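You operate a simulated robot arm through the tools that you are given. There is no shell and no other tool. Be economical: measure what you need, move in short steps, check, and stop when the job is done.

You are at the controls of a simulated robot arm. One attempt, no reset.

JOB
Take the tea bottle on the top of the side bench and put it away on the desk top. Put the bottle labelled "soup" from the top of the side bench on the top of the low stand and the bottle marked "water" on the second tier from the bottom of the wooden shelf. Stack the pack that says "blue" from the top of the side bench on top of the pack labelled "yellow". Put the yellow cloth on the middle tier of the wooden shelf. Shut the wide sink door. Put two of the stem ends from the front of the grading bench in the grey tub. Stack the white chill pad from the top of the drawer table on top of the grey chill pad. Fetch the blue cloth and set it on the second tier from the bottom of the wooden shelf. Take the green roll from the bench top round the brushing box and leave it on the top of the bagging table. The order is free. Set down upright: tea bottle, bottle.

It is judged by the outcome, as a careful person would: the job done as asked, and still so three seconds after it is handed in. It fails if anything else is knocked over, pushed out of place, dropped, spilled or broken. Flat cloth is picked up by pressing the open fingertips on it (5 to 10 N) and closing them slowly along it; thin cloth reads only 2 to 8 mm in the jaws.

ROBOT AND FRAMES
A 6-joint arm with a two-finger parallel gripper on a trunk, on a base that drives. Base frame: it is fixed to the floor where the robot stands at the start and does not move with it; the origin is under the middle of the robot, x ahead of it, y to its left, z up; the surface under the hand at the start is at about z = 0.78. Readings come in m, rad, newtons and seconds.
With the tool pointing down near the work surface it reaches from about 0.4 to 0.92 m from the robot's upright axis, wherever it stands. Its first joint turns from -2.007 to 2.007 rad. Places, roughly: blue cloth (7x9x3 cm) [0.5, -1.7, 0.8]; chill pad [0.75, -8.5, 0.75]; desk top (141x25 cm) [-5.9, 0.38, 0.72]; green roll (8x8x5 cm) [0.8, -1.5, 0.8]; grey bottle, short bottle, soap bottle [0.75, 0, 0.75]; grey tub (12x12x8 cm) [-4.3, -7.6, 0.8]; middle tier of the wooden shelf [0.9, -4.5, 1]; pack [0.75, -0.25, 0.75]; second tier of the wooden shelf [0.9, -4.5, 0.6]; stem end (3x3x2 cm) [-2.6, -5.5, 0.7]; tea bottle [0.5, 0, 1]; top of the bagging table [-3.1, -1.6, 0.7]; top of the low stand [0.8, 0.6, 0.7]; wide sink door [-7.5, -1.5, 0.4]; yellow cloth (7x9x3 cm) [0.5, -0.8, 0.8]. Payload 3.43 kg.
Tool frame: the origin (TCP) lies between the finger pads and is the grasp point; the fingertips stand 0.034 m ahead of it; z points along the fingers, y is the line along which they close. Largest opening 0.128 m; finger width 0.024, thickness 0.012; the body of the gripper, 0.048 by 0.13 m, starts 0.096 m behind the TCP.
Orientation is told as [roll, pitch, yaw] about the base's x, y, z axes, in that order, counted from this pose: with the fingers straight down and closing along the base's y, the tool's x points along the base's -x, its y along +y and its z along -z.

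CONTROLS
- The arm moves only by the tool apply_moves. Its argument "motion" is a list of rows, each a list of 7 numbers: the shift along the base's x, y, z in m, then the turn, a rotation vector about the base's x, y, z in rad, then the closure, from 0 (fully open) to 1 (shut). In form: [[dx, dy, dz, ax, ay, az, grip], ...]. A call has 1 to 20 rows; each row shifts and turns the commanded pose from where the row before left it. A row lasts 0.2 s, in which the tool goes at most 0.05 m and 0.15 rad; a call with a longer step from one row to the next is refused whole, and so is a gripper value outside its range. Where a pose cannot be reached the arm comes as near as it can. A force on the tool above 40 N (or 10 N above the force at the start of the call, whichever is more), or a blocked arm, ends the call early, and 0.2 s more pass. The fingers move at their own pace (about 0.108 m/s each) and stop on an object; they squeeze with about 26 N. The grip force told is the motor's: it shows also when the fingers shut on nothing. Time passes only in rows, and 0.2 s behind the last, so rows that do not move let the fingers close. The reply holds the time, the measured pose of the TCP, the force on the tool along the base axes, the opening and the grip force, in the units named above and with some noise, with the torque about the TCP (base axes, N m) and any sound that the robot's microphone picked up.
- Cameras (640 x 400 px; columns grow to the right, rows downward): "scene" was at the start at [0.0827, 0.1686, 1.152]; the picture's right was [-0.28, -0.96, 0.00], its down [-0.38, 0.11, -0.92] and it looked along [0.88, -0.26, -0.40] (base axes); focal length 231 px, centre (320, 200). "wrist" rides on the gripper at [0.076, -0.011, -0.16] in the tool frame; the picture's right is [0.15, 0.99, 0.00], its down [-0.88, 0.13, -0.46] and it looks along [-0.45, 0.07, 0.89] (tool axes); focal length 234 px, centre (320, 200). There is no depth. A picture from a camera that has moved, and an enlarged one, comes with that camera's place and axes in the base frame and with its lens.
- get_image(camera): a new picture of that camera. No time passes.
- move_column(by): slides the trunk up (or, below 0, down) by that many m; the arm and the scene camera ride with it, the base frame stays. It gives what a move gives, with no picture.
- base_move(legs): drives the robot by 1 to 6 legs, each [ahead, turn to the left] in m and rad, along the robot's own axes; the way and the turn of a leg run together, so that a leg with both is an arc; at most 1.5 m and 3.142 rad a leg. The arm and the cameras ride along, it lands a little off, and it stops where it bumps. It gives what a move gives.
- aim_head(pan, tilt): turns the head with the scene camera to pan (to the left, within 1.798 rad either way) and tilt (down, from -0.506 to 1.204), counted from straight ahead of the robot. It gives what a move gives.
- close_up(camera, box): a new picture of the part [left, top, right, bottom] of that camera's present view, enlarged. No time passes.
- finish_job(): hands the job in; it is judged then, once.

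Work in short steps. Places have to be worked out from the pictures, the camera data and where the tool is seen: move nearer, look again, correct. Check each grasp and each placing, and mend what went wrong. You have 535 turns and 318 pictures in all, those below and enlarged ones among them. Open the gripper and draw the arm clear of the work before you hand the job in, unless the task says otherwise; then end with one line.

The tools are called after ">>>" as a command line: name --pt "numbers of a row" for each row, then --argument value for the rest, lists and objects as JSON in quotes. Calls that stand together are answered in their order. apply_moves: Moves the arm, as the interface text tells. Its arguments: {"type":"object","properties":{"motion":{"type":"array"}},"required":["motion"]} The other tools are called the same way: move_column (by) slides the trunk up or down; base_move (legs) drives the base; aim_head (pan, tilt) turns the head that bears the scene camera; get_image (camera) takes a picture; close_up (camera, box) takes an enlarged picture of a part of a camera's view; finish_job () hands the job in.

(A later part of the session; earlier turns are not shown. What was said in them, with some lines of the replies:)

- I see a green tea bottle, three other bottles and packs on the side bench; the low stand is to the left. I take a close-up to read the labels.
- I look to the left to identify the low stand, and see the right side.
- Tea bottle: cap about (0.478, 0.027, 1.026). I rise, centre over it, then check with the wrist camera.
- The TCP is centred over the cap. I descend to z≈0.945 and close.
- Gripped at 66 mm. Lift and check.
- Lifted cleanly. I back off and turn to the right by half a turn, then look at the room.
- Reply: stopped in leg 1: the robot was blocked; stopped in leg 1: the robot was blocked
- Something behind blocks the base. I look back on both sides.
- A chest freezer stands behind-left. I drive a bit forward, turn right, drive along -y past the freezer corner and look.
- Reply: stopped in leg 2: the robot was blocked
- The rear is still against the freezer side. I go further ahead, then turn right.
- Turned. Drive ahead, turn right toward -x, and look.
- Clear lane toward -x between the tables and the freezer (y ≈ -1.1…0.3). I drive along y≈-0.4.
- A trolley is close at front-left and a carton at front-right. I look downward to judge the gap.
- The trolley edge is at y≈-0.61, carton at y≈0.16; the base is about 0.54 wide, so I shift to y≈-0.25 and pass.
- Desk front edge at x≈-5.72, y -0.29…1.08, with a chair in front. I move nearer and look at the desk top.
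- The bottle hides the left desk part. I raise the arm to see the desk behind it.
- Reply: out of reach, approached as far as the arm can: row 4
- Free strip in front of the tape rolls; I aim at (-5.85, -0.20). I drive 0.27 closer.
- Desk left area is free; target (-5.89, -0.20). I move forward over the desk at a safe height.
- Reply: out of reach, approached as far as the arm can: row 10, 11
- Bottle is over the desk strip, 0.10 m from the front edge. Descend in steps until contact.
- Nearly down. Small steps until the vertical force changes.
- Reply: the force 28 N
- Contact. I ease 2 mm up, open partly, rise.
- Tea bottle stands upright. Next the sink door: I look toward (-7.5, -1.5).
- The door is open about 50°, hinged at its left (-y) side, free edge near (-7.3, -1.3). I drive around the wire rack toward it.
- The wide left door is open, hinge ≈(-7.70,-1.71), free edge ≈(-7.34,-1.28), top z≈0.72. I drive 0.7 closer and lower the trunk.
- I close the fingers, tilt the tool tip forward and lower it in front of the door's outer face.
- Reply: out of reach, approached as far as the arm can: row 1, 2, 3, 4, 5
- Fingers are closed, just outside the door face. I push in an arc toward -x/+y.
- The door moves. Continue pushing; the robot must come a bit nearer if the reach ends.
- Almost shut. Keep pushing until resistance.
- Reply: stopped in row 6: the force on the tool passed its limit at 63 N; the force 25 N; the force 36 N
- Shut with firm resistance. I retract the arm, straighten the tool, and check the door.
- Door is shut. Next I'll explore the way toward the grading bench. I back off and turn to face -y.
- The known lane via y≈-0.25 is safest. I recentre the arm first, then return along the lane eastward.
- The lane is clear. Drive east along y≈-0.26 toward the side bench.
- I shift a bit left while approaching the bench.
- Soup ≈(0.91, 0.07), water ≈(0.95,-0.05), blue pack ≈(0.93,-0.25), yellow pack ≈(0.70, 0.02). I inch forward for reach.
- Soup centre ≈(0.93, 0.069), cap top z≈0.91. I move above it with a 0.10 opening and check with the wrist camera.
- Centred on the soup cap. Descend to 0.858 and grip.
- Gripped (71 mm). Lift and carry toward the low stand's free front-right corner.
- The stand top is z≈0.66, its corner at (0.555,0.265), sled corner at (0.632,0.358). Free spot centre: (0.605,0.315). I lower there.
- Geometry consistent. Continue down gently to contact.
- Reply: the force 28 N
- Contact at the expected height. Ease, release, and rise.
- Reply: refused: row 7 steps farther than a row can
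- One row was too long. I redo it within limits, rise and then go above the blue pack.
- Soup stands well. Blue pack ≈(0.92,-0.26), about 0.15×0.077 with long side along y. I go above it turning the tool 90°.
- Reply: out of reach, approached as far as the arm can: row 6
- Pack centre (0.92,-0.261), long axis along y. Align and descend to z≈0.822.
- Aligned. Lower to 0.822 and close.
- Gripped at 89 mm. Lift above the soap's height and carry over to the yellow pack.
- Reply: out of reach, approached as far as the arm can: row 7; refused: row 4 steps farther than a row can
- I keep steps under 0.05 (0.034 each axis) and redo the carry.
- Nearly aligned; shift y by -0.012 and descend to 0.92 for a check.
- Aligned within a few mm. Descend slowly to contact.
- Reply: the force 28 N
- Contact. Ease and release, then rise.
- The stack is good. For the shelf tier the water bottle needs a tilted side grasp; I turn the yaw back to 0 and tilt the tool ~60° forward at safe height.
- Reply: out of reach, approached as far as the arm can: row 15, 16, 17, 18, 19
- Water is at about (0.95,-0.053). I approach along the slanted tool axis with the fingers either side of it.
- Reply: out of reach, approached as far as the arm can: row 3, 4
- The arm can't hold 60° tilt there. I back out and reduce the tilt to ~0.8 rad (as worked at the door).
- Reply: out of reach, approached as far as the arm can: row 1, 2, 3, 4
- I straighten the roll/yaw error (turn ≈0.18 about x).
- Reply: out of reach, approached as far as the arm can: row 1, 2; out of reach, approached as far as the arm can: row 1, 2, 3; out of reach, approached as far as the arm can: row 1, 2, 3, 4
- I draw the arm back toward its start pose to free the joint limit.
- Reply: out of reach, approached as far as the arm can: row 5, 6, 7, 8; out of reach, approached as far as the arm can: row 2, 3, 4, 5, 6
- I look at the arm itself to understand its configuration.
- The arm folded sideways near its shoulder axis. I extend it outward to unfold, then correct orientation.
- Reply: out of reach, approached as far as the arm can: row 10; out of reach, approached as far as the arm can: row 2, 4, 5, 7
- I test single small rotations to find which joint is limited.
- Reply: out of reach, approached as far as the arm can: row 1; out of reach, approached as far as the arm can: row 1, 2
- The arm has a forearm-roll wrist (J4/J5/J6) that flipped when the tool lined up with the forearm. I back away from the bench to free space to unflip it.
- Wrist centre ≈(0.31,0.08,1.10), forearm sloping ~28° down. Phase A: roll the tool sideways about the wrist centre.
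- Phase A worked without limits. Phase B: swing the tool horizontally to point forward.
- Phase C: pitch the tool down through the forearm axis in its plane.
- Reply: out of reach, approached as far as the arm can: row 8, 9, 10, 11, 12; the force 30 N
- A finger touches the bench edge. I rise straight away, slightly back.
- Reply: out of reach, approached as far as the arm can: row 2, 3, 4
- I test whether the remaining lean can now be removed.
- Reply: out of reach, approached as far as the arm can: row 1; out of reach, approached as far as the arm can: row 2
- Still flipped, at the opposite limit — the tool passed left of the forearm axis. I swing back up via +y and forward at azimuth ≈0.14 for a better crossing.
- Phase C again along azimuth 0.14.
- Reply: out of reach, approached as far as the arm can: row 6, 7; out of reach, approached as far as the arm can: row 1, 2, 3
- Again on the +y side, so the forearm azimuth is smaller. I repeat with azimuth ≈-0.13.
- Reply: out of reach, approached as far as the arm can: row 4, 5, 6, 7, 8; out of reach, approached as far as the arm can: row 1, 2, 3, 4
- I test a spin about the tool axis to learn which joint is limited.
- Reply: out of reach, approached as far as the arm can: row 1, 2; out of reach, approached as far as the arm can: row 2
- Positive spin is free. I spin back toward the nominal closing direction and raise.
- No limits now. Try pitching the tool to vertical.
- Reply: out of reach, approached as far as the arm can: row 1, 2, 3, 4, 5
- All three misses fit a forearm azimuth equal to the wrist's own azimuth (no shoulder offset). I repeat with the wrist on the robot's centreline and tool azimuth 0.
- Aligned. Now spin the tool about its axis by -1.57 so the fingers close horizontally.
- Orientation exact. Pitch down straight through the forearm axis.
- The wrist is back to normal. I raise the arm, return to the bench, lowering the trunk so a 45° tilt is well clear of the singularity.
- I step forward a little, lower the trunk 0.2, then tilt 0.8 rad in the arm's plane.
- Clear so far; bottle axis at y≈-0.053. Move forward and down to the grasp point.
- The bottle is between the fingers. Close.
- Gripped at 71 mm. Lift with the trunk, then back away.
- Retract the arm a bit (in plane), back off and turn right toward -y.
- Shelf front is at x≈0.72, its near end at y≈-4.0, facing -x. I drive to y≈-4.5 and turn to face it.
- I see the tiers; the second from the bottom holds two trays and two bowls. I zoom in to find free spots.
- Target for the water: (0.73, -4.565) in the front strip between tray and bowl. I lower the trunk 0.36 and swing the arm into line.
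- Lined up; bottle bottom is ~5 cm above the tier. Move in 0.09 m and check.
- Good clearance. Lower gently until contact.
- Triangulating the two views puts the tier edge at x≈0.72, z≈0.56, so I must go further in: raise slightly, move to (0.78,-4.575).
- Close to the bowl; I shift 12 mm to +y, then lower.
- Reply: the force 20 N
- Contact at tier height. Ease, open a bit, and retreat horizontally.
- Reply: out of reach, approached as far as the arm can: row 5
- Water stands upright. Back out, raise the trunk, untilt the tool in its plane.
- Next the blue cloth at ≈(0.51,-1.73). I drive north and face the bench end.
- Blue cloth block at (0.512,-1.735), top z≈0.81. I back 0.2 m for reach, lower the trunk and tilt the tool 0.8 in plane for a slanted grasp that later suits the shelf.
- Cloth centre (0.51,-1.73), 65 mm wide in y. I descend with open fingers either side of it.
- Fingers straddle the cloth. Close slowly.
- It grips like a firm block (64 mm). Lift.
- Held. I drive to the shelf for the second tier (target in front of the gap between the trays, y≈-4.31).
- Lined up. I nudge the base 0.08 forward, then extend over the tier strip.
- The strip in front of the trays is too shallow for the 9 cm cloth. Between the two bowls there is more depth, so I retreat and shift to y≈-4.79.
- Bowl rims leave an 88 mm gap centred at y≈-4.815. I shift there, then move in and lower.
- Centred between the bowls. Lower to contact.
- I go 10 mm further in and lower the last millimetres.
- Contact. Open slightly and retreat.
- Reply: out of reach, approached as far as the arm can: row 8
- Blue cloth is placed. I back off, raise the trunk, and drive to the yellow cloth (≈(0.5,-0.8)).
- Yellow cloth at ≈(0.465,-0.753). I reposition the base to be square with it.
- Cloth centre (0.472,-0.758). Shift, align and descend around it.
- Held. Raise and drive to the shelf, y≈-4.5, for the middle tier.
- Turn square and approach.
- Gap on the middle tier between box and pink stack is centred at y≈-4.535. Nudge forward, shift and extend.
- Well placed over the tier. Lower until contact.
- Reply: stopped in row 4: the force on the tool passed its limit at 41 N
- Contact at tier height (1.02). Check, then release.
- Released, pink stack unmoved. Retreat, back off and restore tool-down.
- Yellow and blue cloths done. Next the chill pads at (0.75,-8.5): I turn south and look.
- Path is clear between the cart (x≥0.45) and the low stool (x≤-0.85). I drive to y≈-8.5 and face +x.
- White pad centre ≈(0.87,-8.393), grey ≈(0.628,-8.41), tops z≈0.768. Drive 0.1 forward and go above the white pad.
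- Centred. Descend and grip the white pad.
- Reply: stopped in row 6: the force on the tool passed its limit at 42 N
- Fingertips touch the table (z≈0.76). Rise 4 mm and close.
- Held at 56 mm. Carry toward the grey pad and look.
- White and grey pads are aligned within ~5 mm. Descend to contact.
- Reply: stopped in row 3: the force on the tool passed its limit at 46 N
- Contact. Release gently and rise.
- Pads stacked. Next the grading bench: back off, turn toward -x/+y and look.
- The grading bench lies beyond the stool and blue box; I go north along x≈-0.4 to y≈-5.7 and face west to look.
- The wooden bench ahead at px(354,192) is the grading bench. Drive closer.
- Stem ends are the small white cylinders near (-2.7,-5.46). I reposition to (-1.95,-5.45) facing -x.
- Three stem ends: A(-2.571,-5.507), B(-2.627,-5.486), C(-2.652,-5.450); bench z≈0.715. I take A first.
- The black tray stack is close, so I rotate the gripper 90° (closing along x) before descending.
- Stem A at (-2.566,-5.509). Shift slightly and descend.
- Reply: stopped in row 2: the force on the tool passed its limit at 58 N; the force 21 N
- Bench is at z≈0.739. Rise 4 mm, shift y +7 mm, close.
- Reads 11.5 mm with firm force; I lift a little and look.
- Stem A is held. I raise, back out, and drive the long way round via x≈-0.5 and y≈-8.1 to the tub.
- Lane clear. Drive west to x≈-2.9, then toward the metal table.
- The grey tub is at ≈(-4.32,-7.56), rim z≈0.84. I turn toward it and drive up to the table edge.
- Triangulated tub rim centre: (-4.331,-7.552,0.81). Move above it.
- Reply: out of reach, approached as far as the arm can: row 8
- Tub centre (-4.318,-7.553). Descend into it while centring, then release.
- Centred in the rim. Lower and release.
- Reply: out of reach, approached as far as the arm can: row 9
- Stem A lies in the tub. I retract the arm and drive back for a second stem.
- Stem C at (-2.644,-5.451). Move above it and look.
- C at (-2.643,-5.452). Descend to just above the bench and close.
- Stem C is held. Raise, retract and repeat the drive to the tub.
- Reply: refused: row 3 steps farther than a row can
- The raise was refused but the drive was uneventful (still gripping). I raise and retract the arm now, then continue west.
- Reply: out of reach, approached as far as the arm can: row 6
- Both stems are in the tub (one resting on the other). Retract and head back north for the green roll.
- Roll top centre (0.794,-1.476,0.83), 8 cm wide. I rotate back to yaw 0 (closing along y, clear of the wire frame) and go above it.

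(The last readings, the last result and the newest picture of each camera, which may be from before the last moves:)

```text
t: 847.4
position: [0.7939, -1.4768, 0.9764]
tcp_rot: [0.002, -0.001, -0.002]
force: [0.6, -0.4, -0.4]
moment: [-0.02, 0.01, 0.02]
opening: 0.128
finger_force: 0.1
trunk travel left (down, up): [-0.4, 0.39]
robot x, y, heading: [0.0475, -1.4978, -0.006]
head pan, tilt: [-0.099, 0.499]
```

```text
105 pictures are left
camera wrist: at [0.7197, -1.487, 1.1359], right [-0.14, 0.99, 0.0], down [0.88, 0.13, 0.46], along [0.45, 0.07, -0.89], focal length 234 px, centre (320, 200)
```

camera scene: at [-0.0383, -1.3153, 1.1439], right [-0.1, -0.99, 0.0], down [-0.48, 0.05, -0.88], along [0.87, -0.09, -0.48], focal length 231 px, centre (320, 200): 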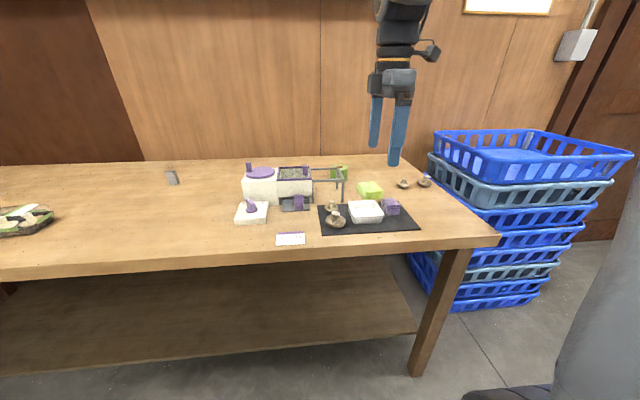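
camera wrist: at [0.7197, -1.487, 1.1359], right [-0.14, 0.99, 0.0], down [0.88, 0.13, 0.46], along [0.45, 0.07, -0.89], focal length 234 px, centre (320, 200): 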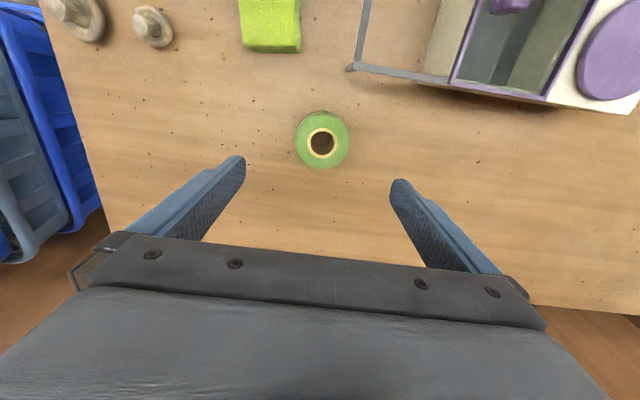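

>>> apply_moves --pt "-0.006 0.003 -0.045 0 0 0 0" --pt "0 0 -0.045 0 0 0 0" --pt "0 0 -0.04 0 0 0 0" --pt "0 0 -0.023 0 0 0 0" --pt "0 0 0 0 0 0 0" --pt "0 0 0 0 0 0 0.3" --pt "0 0 0 0 0 0 0.6" --pt "0 0 0 0 0 0 0.8" --pt "0 0 0 0 0 0 0.8"

>>> get_image --camera "wrist"

```text
t: 849.4
position: [0.7867, -1.4723, 0.8223]
tcp_rot: [0.002, 0.001, -0.003]
force: [0.2, -0.6, -0.1]
moment: [-0.04, 0.02, 0.01]
opening: 0.0715
finger_force: 25.7
trunk travel left (down, up): [-0.4, 0.39]
robot x, y, heading: [0.0499, -1.5047, 0.002]
head pan, tilt: [-0.099, 0.499]
```

```text
104 pictures are left
camera wrist: at [0.7125, -1.4821, 0.9817], right [-0.15, 0.99, 0.0], down [0.88, 0.13, 0.46], along [0.45, 0.07, -0.89], focal length 234 px, centre (320, 200)
```

wrist: 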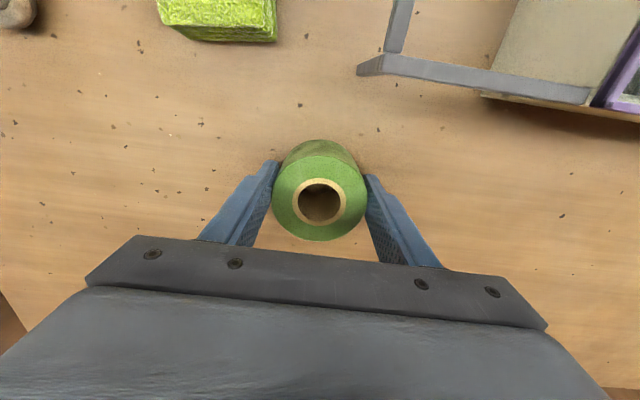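

Roll gripped (71 mm). Lift, retract, back off and drive west to the bagging table.

>>> apply_moves --pt "0 0 0.03 0 0 0 0.8" --pt "0 0 0.045 0 0 0 0.8" --pt "0 0 0.045 0 0 0 0.8" --pt "0 0 0.045 0 0 0 0.8" --pt "-0.03 -0.005 0.03 0 0 0 0.8" --pt "-0.045 -0.005 0 0 0 0 0.8" --pt "-0.045 -0.005 0 0 0 0 0.8" --pt "0 0 0 0 0 0 0.8"

>>> base_move --legs '[[-0.4, 0], [0, 3.14], [1.2, 0]]'

>>> aim_head --pan 0.0 --tilt 0.4

>>> get_image --camera "scene"

```text
t: 851.2
position: [0.6693, -1.4884, 1.0207]
tcp_rot: [0.003, -0.001, -0.003]
force: [0.4, 0.9, -0.2]
moment: [0.02, -0.01, 0.01]
opening: 0.0715
finger_force: 26.2
trunk travel left (down, up): [-0.4, 0.39]
robot x, y, heading: [0.0473, -1.5016, -0.001]
head pan, tilt: [-0.099, 0.499]
```

```text
t: 866.7
position: [-2.1475, -1.6543, 1.0192]
tcp_rot: [0.0, -0.001, -3.056]
force: [0.1, 0.1, -1.4]
moment: [-0.04, -0.01, 0.0]
opening: 0.0714
finger_force: 26.1
trunk travel left (down, up): [-0.4, 0.39]
robot x, y, heading: [-1.5272, -1.5885, -3.059]
head pan, tilt: [-0.099, 0.499]
```

```text
t: 867.4
position: [-2.1474, -1.654, 1.0196]
tcp_rot: [0.002, 0.0, -3.057]
force: [-0.1, -0.3, -1.7]
moment: [0.02, 0.02, 0.0]
opening: 0.0713
finger_force: 26.3
trunk travel left (down, up): [-0.4, 0.39]
robot x, y, heading: [-1.5326, -1.586, -3.051]
head pan, tilt: [0.0, 0.4]
```

```text
103 pictures are left
camera scene: at [-1.5982, -1.7893, 1.153], right [-0.09, 1.0, 0.0], down [0.39, 0.03, -0.92], along [-0.92, -0.08, -0.39], focal length 231 px, centre (320, 200)
```

scene: 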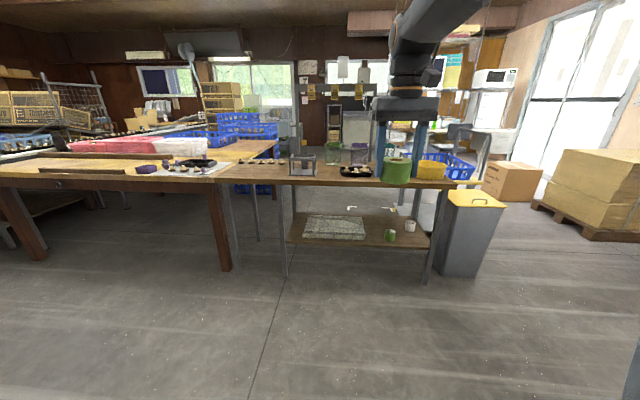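

>>> base_move --legs '[[0, -0.09], [0.6, 0]]'

>>> aim_head --pan 0.0 --tilt 0.6

>>> get_image --camera "scene"

>>> get_image --camera "wrist"

```text
t: 871.3
position: [-2.7537, -1.5965, 1.0204]
tcp_rot: [0.002, 0.0, 3.139]
force: [-1.0, 0.6, -1.6]
moment: [0.03, -0.06, 0.02]
opening: 0.0714
finger_force: 26.5
trunk travel left (down, up): [-0.4, 0.39]
robot x, y, heading: [-2.1294, -1.5821, 3.14]
head pan, tilt: [0.0, 0.4]
```

```text
t: 872.0
position: [-2.7544, -1.5953, 1.0195]
tcp_rot: [0.003, -0.001, 3.138]
force: [0.4, 0.0, -1.2]
moment: [-0.01, 0.03, -0.01]
opening: 0.0714
finger_force: 25.6
trunk travel left (down, up): [-0.4, 0.39]
robot x, y, heading: [-2.1279, -1.5829, 3.136]
head pan, tilt: [0.0, 0.6]
```

```text
102 pictures are left
camera scene: at [-2.2152, -1.7795, 1.1349], right [0.0, 1.0, 0.0], down [0.56, 0.0, -0.83], along [-0.83, 0.0, -0.56], focal length 231 px, centre (320, 200)
```

scene: 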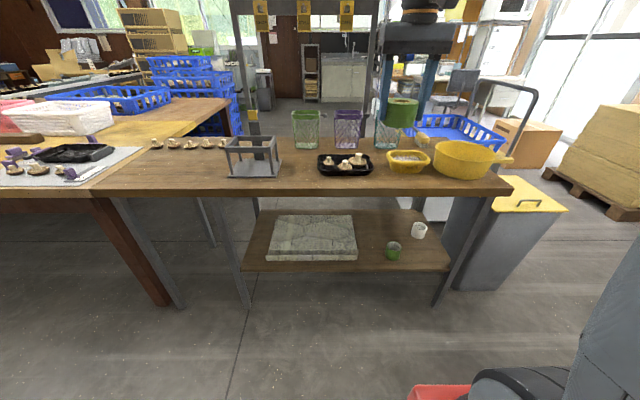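

```text
101 pictures are left
camera wrist: at [-2.6778, -1.5846, 1.1788], right [0.14, -0.99, 0.0], down [-0.88, -0.13, 0.46], along [-0.45, -0.07, -0.89], focal length 234 px, centre (320, 200)
```

wrist: 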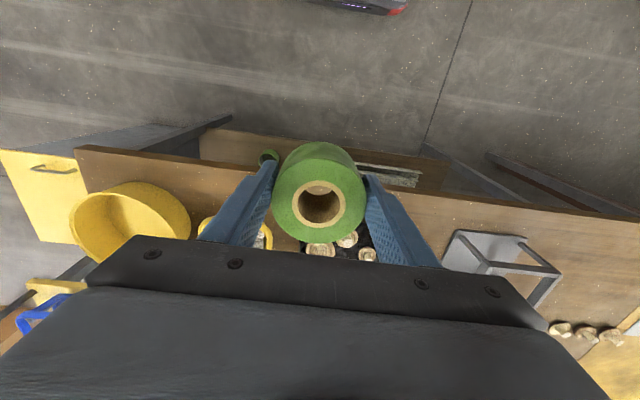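

Free spot at the front between the wire stand and the mushroom tray: (-2.985,-1.86). Drive 0.15 forward and move the roll above it.

>>> base_move --legs '[[0.15, 0]]'

>>> apply_moves --pt "0.0 -0.04 0 0 0 0.04 0.8" --pt "0.0 -0.04 0 0 0 0.04 0.8" --pt "-0.01 -0.04 0 0 0 0.04 0.8" --pt "-0.01 -0.04 0 0 0 0 0.8" --pt "-0.02 -0.04 -0.01 0 0 0 0.8" --pt "-0.02 -0.04 -0.02 0 0 0 0.8" --pt "-0.02 -0.025 -0.03 0 0 0 0.8" --pt "0 0 -0.04 0 0 0 0.8" --pt "0 0 0 0 0 0 0.8"

>>> get_image --camera "wrist"

>>> get_image --camera "scene"

```text
t: 873.4
position: [-2.9046, -1.5947, 1.0208]
tcp_rot: [0.002, 0.0, 3.14]
force: [0.4, 0.5, -1.3]
moment: [-0.02, -0.01, 0.03]
opening: 0.0714
finger_force: 26.5
trunk travel left (down, up): [-0.4, 0.39]
robot x, y, heading: [-2.2779, -1.5841, 3.138]
head pan, tilt: [0.0, 0.6]
```

```text
t: 875.4
position: [-2.9823, -1.8581, 0.9203]
tcp_rot: [0.002, 0.002, -3.026]
force: [0.8, 0.8, -1.4]
moment: [0.0, 0.01, -0.01]
opening: 0.0714
finger_force: 26.2
trunk travel left (down, up): [-0.4, 0.39]
robot x, y, heading: [-2.2798, -1.5854, 3.142]
head pan, tilt: [0.0, 0.6]
```

```text
100 pictures are left
camera wrist: at [-2.9075, -1.8382, 1.0783], right [0.26, -0.97, 0.0], down [-0.86, -0.23, 0.46], along [-0.44, -0.12, -0.89], focal length 234 px, centre (320, 200)
```

wrist: 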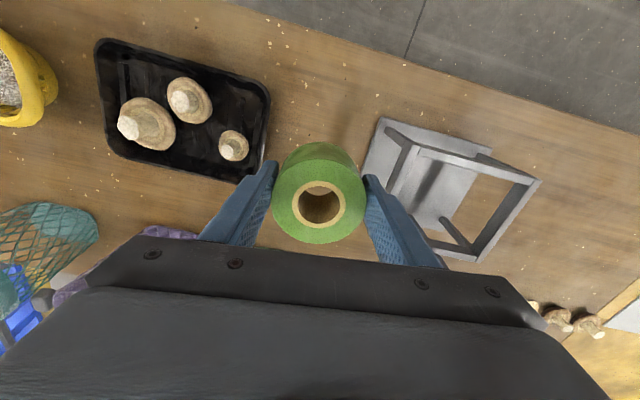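

```text
99 pictures are left
camera scene: at [-2.3643, -1.7791, 1.1348], right [0.0, 1.0, 0.0], down [0.56, 0.0, -0.83], along [-0.83, 0.0, -0.56], focal length 231 px, centre (320, 200)
```

scene: 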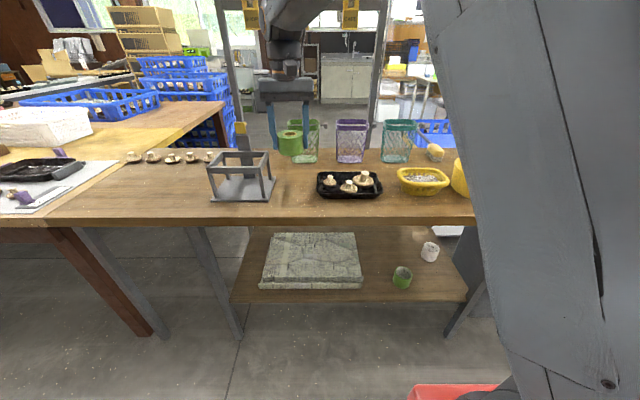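

Good clearance both sides. Lower to contact.

>>> apply_moves --pt "0 0 -0.045 0 0 0 0.8" --pt "0 0 -0.045 0 0 0 0.8" --pt "0 0 -0.035 0 0 0 0.8" --pt "0 0 -0.015 0 0 0 0.8" --pt "0 0 -0.008 0 0 0 0.8" --pt "0 0 0 0 0 0 0.8"

>>> close_up --camera "scene" --box '[190, 110, 400, 240]'

```text
t: 876.8
position: [-2.9842, -1.861, 0.7749]
tcp_rot: [0.002, -0.003, -3.025]
force: [-5.4, -0.4, 23.7]
moment: [0.11, 0.25, -0.2]
opening: 0.0716
finger_force: 26.1
trunk travel left (down, up): [-0.4, 0.39]
robot x, y, heading: [-2.2808, -1.5809, 3.137]
head pan, tilt: [0.0, 0.6]
```

```text
3.05 times, centred on (295, 175) of scene
camera zoom: at [-2.3637, -1.7787, 1.135], right [0.0, 1.0, 0.0], down [0.56, 0.0, -0.83], along [-0.83, 0.0, -0.56], focal length 703 px, centre (396, 276)
```

zoom: 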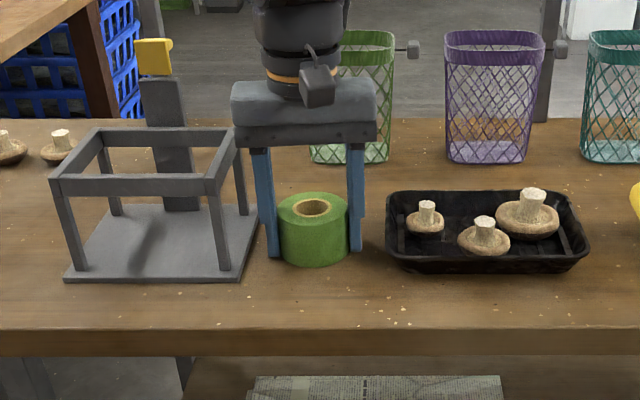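

Contact. Ease, open slightly, rise straight up.

>>> apply_moves --pt "0 0 0.002 0 0 0 0.7" --pt "0 0 0 0 0 0 0.45" --pt "0 0 0 0 0 0 0.36" --pt "0 0 0 0 0 0 0.36" --pt "0 0 0.03 0 0 0 0.36" --pt "0 0 0.045 0 0 0 0.36" --pt "0 0 0.045 0 0 0 0.36" --pt "0 0 0.045 0 0 0 0.2" --pt "0 0 0.045 0 0 0 0" --pt "0.04 0 0.02 0 0 0 0"

>>> close_up --camera "scene" --box '[190, 110, 400, 240]'

```text
t: 879.0
position: [-2.9425, -1.8595, 1.0025]
tcp_rot: [0.002, 0.002, -3.026]
force: [-0.4, -0.3, -1.0]
moment: [0.01, -0.07, 0.02]
opening: 0.1278
finger_force: 0.2
trunk travel left (down, up): [-0.4, 0.39]
robot x, y, heading: [-2.2764, -1.5847, 3.14]
head pan, tilt: [0.0, 0.6]
```

```text
3.05 times, centred on (295, 175) of scene
camera zoom: at [-2.3647, -1.7792, 1.1347], right [0.0, 1.0, 0.0], down [0.57, 0.0, -0.82], along [-0.82, 0.0, -0.57], focal length 703 px, centre (396, 276)
```

zoom: 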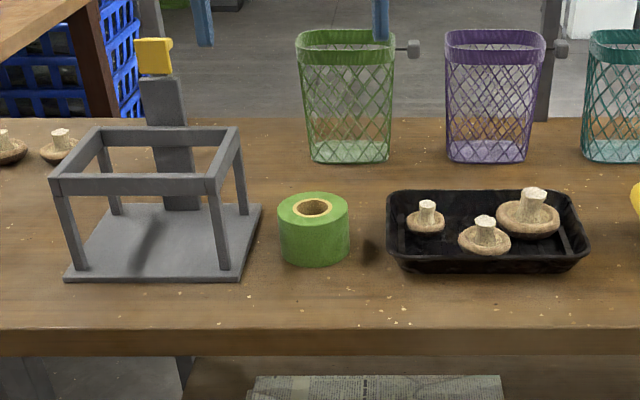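

Green roll placed upright between stand and tray, nothing disturbed. I draw back clear and hand in.

>>> base_move --legs '[[-0.35, 0]]'

>>> get_image --camera "scene"

```text
t: 881.3
position: [-2.589, -1.861, 1.0026]
tcp_rot: [0.001, -0.001, -3.027]
force: [0.0, -0.3, -0.3]
moment: [0.05, 0.0, -0.03]
opening: 0.128
finger_force: 0.0
trunk travel left (down, up): [-0.4, 0.39]
robot x, y, heading: [-1.928, -1.589, 3.139]
head pan, tilt: [0.0, 0.6]
```

```text
96 pictures are left
camera scene: at [-2.0107, -1.7803, 1.1348], right [0.0, 1.0, 0.0], down [0.56, 0.0, -0.83], along [-0.83, 0.0, -0.56], focal length 231 px, centre (320, 200)
```

scene: 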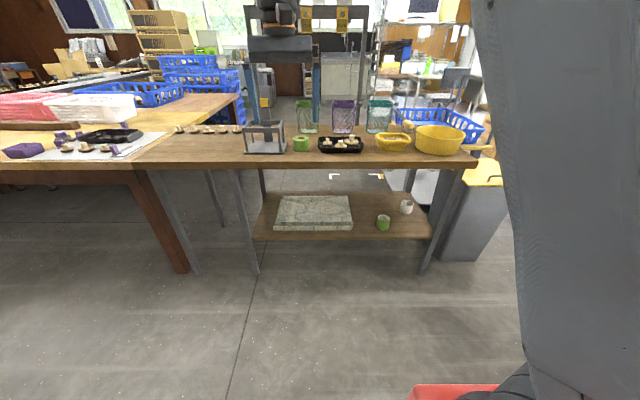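

All items are placed and the arm is clear; handing in.

>>> finish_job

```text
The job is handed in.
```

I handed the job in with all ten tasks carried out; each placement was seen in a picture when I set it down, but I did not go round all the places again at the end.
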